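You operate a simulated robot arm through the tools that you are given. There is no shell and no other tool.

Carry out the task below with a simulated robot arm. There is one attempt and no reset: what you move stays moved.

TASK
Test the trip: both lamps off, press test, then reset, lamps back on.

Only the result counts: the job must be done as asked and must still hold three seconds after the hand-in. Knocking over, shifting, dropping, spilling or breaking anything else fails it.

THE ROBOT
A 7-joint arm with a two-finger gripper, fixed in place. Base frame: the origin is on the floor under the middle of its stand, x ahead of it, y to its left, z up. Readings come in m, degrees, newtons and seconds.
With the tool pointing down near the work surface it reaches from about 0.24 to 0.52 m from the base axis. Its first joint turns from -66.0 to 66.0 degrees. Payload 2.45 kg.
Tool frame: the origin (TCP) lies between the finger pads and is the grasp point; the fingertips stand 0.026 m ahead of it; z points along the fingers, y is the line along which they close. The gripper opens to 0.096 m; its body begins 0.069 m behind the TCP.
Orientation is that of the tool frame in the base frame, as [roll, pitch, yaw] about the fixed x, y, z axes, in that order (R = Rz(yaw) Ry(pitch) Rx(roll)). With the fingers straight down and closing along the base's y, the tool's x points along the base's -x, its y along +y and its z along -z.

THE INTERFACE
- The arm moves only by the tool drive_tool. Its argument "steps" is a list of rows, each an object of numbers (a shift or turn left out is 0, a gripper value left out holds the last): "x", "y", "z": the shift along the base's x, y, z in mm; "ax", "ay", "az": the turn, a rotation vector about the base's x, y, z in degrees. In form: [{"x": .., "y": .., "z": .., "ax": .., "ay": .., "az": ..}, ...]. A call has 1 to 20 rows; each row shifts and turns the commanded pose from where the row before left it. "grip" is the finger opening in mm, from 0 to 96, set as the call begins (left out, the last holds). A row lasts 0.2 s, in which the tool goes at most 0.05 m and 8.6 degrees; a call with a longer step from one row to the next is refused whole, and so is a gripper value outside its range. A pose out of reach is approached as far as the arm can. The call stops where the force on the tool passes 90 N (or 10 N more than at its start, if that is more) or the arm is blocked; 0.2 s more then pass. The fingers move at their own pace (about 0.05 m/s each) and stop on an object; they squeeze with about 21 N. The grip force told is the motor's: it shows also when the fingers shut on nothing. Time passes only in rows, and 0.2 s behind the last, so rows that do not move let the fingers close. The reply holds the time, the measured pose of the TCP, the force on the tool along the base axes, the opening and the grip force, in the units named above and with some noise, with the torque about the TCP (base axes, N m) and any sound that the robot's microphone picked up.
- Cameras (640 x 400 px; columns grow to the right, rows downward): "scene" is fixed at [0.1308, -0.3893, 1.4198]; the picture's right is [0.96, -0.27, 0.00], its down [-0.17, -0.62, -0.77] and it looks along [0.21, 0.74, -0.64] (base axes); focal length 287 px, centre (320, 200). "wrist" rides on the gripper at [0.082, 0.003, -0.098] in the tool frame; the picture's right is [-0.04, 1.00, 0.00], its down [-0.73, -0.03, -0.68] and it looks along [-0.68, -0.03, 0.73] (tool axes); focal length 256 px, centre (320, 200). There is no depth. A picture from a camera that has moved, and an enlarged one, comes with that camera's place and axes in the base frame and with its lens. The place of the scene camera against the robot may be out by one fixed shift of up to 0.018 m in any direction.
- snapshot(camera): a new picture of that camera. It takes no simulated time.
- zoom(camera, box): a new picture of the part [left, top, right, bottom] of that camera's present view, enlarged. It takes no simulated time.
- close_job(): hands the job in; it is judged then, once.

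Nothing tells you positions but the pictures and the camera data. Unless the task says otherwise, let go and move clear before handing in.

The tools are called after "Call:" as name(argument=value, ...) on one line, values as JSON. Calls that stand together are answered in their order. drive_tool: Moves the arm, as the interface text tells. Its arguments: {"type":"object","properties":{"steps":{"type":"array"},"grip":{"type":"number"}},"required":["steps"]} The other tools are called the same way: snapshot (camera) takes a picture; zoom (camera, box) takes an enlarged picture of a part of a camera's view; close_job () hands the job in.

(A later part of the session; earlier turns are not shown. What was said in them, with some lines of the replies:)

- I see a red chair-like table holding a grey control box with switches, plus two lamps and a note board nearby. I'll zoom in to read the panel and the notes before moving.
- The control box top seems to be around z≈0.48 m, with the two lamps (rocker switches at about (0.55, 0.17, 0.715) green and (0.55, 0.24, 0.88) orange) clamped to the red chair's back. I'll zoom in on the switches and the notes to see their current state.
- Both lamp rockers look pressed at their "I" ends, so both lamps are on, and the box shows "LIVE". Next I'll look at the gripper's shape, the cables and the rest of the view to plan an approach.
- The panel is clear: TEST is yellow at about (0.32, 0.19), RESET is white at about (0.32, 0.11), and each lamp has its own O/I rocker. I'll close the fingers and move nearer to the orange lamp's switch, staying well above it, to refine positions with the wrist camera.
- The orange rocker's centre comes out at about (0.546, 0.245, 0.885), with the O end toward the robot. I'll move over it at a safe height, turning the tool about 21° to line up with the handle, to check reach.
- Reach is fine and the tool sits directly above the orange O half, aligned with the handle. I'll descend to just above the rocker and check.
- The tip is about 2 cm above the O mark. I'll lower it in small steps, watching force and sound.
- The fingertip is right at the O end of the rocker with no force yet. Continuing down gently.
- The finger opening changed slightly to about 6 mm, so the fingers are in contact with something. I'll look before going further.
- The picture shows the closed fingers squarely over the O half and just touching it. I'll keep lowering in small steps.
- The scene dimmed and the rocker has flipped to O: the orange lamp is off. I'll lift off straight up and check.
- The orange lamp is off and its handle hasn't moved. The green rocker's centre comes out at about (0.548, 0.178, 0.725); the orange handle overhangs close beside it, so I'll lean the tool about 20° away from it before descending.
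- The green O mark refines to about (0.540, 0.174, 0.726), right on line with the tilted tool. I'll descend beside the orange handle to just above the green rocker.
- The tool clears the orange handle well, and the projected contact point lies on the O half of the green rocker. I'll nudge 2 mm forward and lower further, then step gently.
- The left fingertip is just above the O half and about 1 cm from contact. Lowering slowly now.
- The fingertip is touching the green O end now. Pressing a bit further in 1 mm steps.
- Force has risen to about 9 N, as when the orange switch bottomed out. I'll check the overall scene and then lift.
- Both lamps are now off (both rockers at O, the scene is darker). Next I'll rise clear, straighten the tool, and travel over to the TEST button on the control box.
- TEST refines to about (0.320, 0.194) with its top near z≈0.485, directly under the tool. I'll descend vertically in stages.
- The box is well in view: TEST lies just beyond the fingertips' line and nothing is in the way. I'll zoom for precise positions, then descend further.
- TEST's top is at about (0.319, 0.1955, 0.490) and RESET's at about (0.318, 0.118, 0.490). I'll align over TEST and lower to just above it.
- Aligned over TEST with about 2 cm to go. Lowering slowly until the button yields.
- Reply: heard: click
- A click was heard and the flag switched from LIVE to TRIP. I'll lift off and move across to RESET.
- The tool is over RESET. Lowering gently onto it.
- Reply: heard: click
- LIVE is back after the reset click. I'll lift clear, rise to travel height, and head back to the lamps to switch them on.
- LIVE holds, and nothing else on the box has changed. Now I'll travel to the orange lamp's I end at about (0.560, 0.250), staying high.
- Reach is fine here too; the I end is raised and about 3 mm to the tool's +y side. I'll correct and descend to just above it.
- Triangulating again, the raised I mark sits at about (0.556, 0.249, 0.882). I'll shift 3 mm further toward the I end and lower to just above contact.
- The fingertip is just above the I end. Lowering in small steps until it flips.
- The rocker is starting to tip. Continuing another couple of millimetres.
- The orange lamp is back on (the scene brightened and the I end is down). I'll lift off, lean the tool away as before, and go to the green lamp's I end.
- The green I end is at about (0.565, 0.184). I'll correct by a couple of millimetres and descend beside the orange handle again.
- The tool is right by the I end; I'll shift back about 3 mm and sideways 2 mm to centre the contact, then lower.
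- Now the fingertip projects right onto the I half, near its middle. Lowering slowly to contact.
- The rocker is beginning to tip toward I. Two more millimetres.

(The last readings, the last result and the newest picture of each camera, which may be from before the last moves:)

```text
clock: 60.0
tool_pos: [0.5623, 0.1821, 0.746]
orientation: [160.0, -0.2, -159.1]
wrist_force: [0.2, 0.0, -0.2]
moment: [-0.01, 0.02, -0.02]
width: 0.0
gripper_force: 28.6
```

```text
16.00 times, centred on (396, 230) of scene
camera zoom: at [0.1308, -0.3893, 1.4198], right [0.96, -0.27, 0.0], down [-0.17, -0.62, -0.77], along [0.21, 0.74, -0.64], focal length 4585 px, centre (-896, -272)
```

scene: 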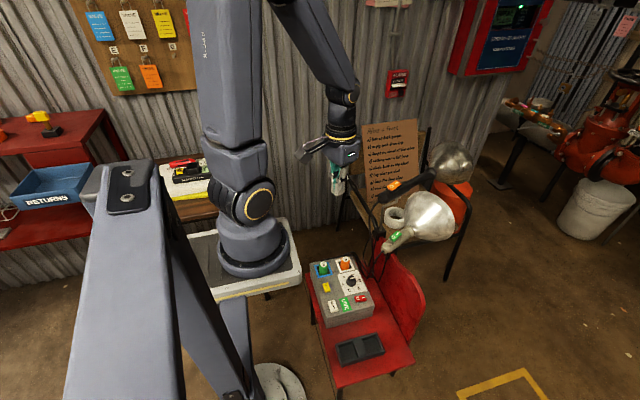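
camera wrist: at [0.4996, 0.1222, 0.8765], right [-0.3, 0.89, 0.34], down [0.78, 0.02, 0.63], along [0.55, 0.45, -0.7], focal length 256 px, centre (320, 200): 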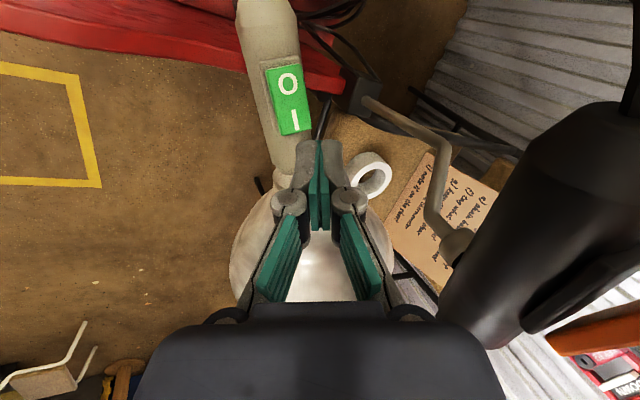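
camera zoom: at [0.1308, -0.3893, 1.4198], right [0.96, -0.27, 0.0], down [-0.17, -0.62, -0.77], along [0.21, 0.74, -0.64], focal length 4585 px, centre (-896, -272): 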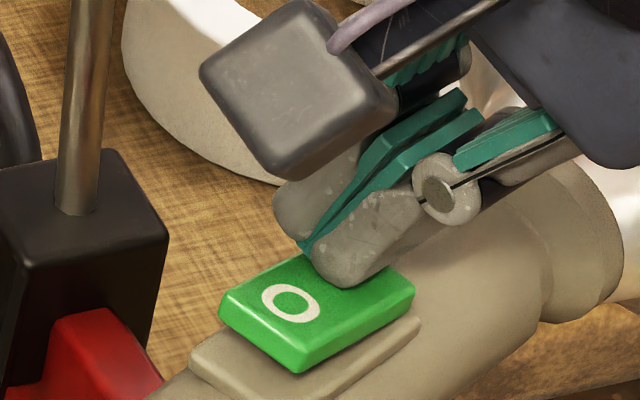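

The green rocker has flipped with its I end down. I'll lift straight up clear of both lamps and verify everything.

Call:
drive_tool(steps=[{"z": 4}, {"z": 12}, {"z": 25}, {"z": 30}, {"z": 30}, {"z": 30}, {"z": 30}, {"z": 30}, {"z": 30}, {"z": 30}, {"z": 20}, {"ax": -6.22, "ay": -2.4}, {"ax": -6.22, "ay": -2.4}, {"ax": -6.22, "ay": -2.4}, {}])

Call:
snapshot(camera="scene")

Call:
zoom(camera="scene", box=[376, 170, 416, 195])

Call:
zoom(camera="scene", box=[376, 222, 416, 247])

Call:
zoom(camera="scene", box=[290, 240, 420, 340])

Call:
snapshot(camera="wrist")

```text
clock: 63.2
tool_pos: [0.5597, 0.1822, 1.0165]
orientation: [-179.9, 0.0, -158.9]
wrist_force: [0.3, 0.9, -0.2]
moment: [0.03, 0.01, -0.01]
width: 0.0
gripper_force: 28.4
```

```text
taken
```

scene: 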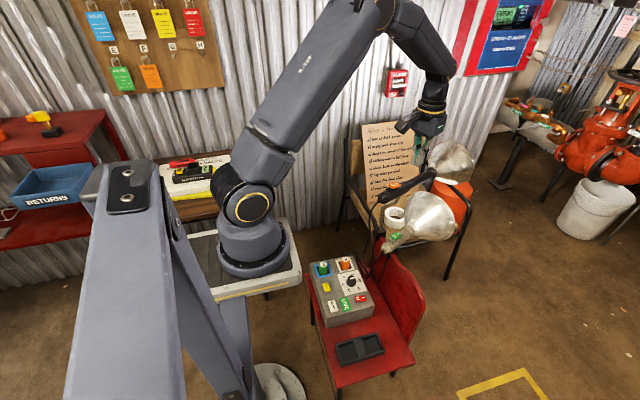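

```text
16.00 times, centred on (396, 182) of scene
camera zoom: at [0.1308, -0.3893, 1.4198], right [0.96, -0.27, 0.0], down [-0.17, -0.62, -0.77], along [0.21, 0.74, -0.64], focal length 4585 px, centre (-896, 480)
```

zoom: 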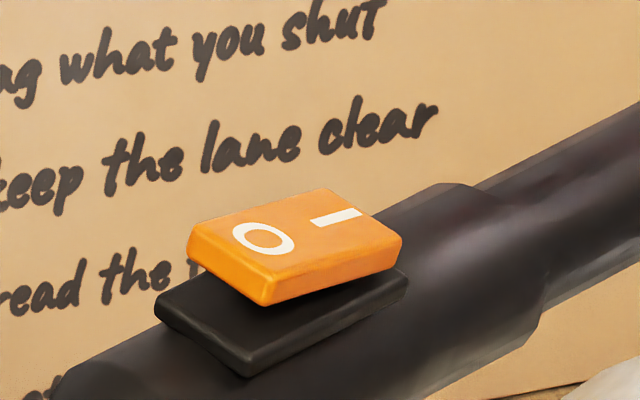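

```text
16.00 times, centred on (396, 234) of scene
camera zoom: at [0.1308, -0.3893, 1.4198], right [0.96, -0.27, 0.0], down [-0.17, -0.62, -0.77], along [0.21, 0.74, -0.64], focal length 4585 px, centre (-896, -352)
```

zoom: 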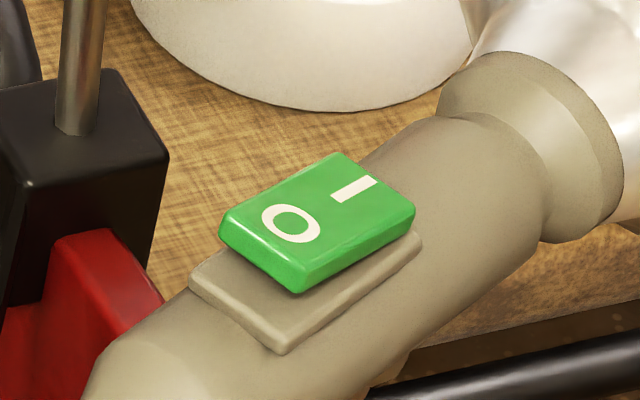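

```text
4.00 times, centred on (355, 290) of scene
camera zoom: at [0.1308, -0.3893, 1.4198], right [0.96, -0.27, 0.0], down [-0.17, -0.62, -0.77], along [0.21, 0.74, -0.64], focal length 1146 px, centre (180, -160)
```

zoom: 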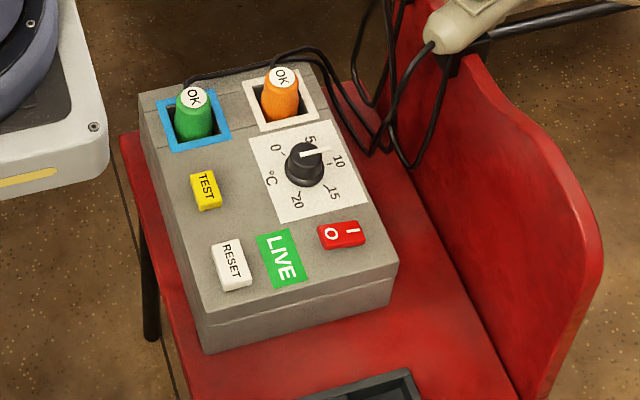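

```text
taken
camera wrist: at [0.4831, 0.1571, 1.1147], right [-0.32, 0.95, 0.0], down [0.7, 0.24, 0.68], along [0.64, 0.22, -0.73], focal length 256 px, centre (320, 200)
```

wrist: 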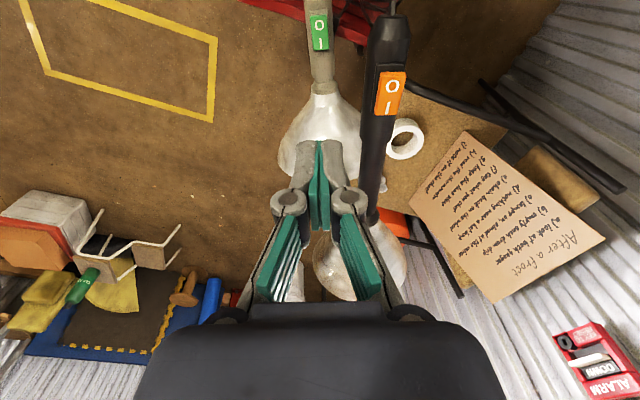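

Both rockers are back at I exactly as at the start, the scene is bright again, and the box shows LIVE with everything else unchanged. I'll back the arm away from the hot lamps to near its starting pose before handing in.

Call:
drive_tool(steps=[{"z": 30}, {"z": 35}, {"x": -20, "y": 12, "z": 20}, {"x": -30, "y": 20, "z": 20}, {"x": -30, "y": 22, "z": 15}, {"x": -30, "y": 22, "z": 15}, {"x": -30, "y": 22, "z": 10}, {"x": -30, "y": 22, "z": 8}, {"x": -25, "y": 18, "z": 5}, {"x": -11, "y": 8}, {}, {}])

Call:
snapshot(camera="scene")

Call:
zoom(camera="scene", box=[290, 150, 480, 340])

```text
clock: 65.8
tool_pos: [0.3564, 0.327, 1.1749]
orientation: [-179.9, 0.0, -159.0]
wrist_force: [0.0, 0.0, 0.1]
moment: [-0.01, 0.01, 0.0]
width: 0.0
gripper_force: 28.8
```

```text
taken
```

scene: 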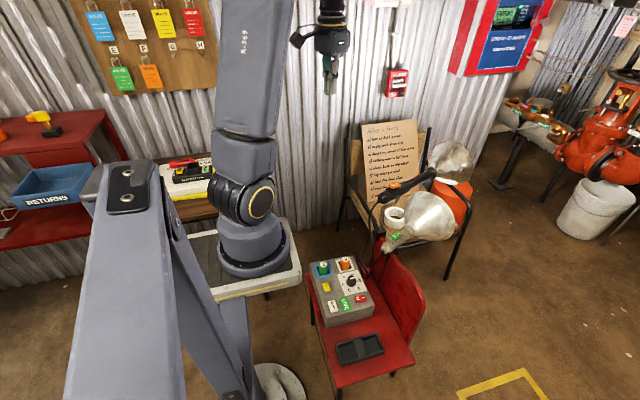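

```text
2.11 times, centred on (385, 245) of scene
camera zoom: at [0.1308, -0.3893, 1.4198], right [0.96, -0.27, 0.0], down [-0.17, -0.62, -0.77], along [0.21, 0.74, -0.64], focal length 603 px, centre (183, 105)
```

zoom: 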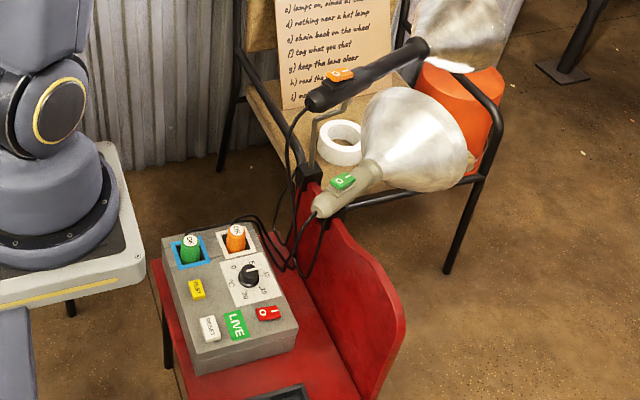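

The arm is clear, both lamps are on, the flag reads LIVE and nothing else has moved, so I'm handing the job in.

Call:
close_job()

```text
The job is handed in.
```

The trip test is done and I've handed the job in. The result of the judging wasn't shown to me.

1. **Lamps off:** I switched the orange lamp and then the green lamp to O at their own rockers, and the scene dimmed each time.
2. **Test:** I pressed TEST. There was a click and the flag changed from LIVE to TRIP.
3. **Reset:** I pressed RESET. There was another click and the flag went back to LIVE.
4. **Lamps on:** I switched both rockers back to I, and the scene brightened to its starting level.

In the last pictures both rockers sit at I and the flag still reads LIVE. The thermostat knob, red switch, plugs and lamp handles look unchanged. The arm is back near its starting position, clear of the lamps, with the gripper closed.
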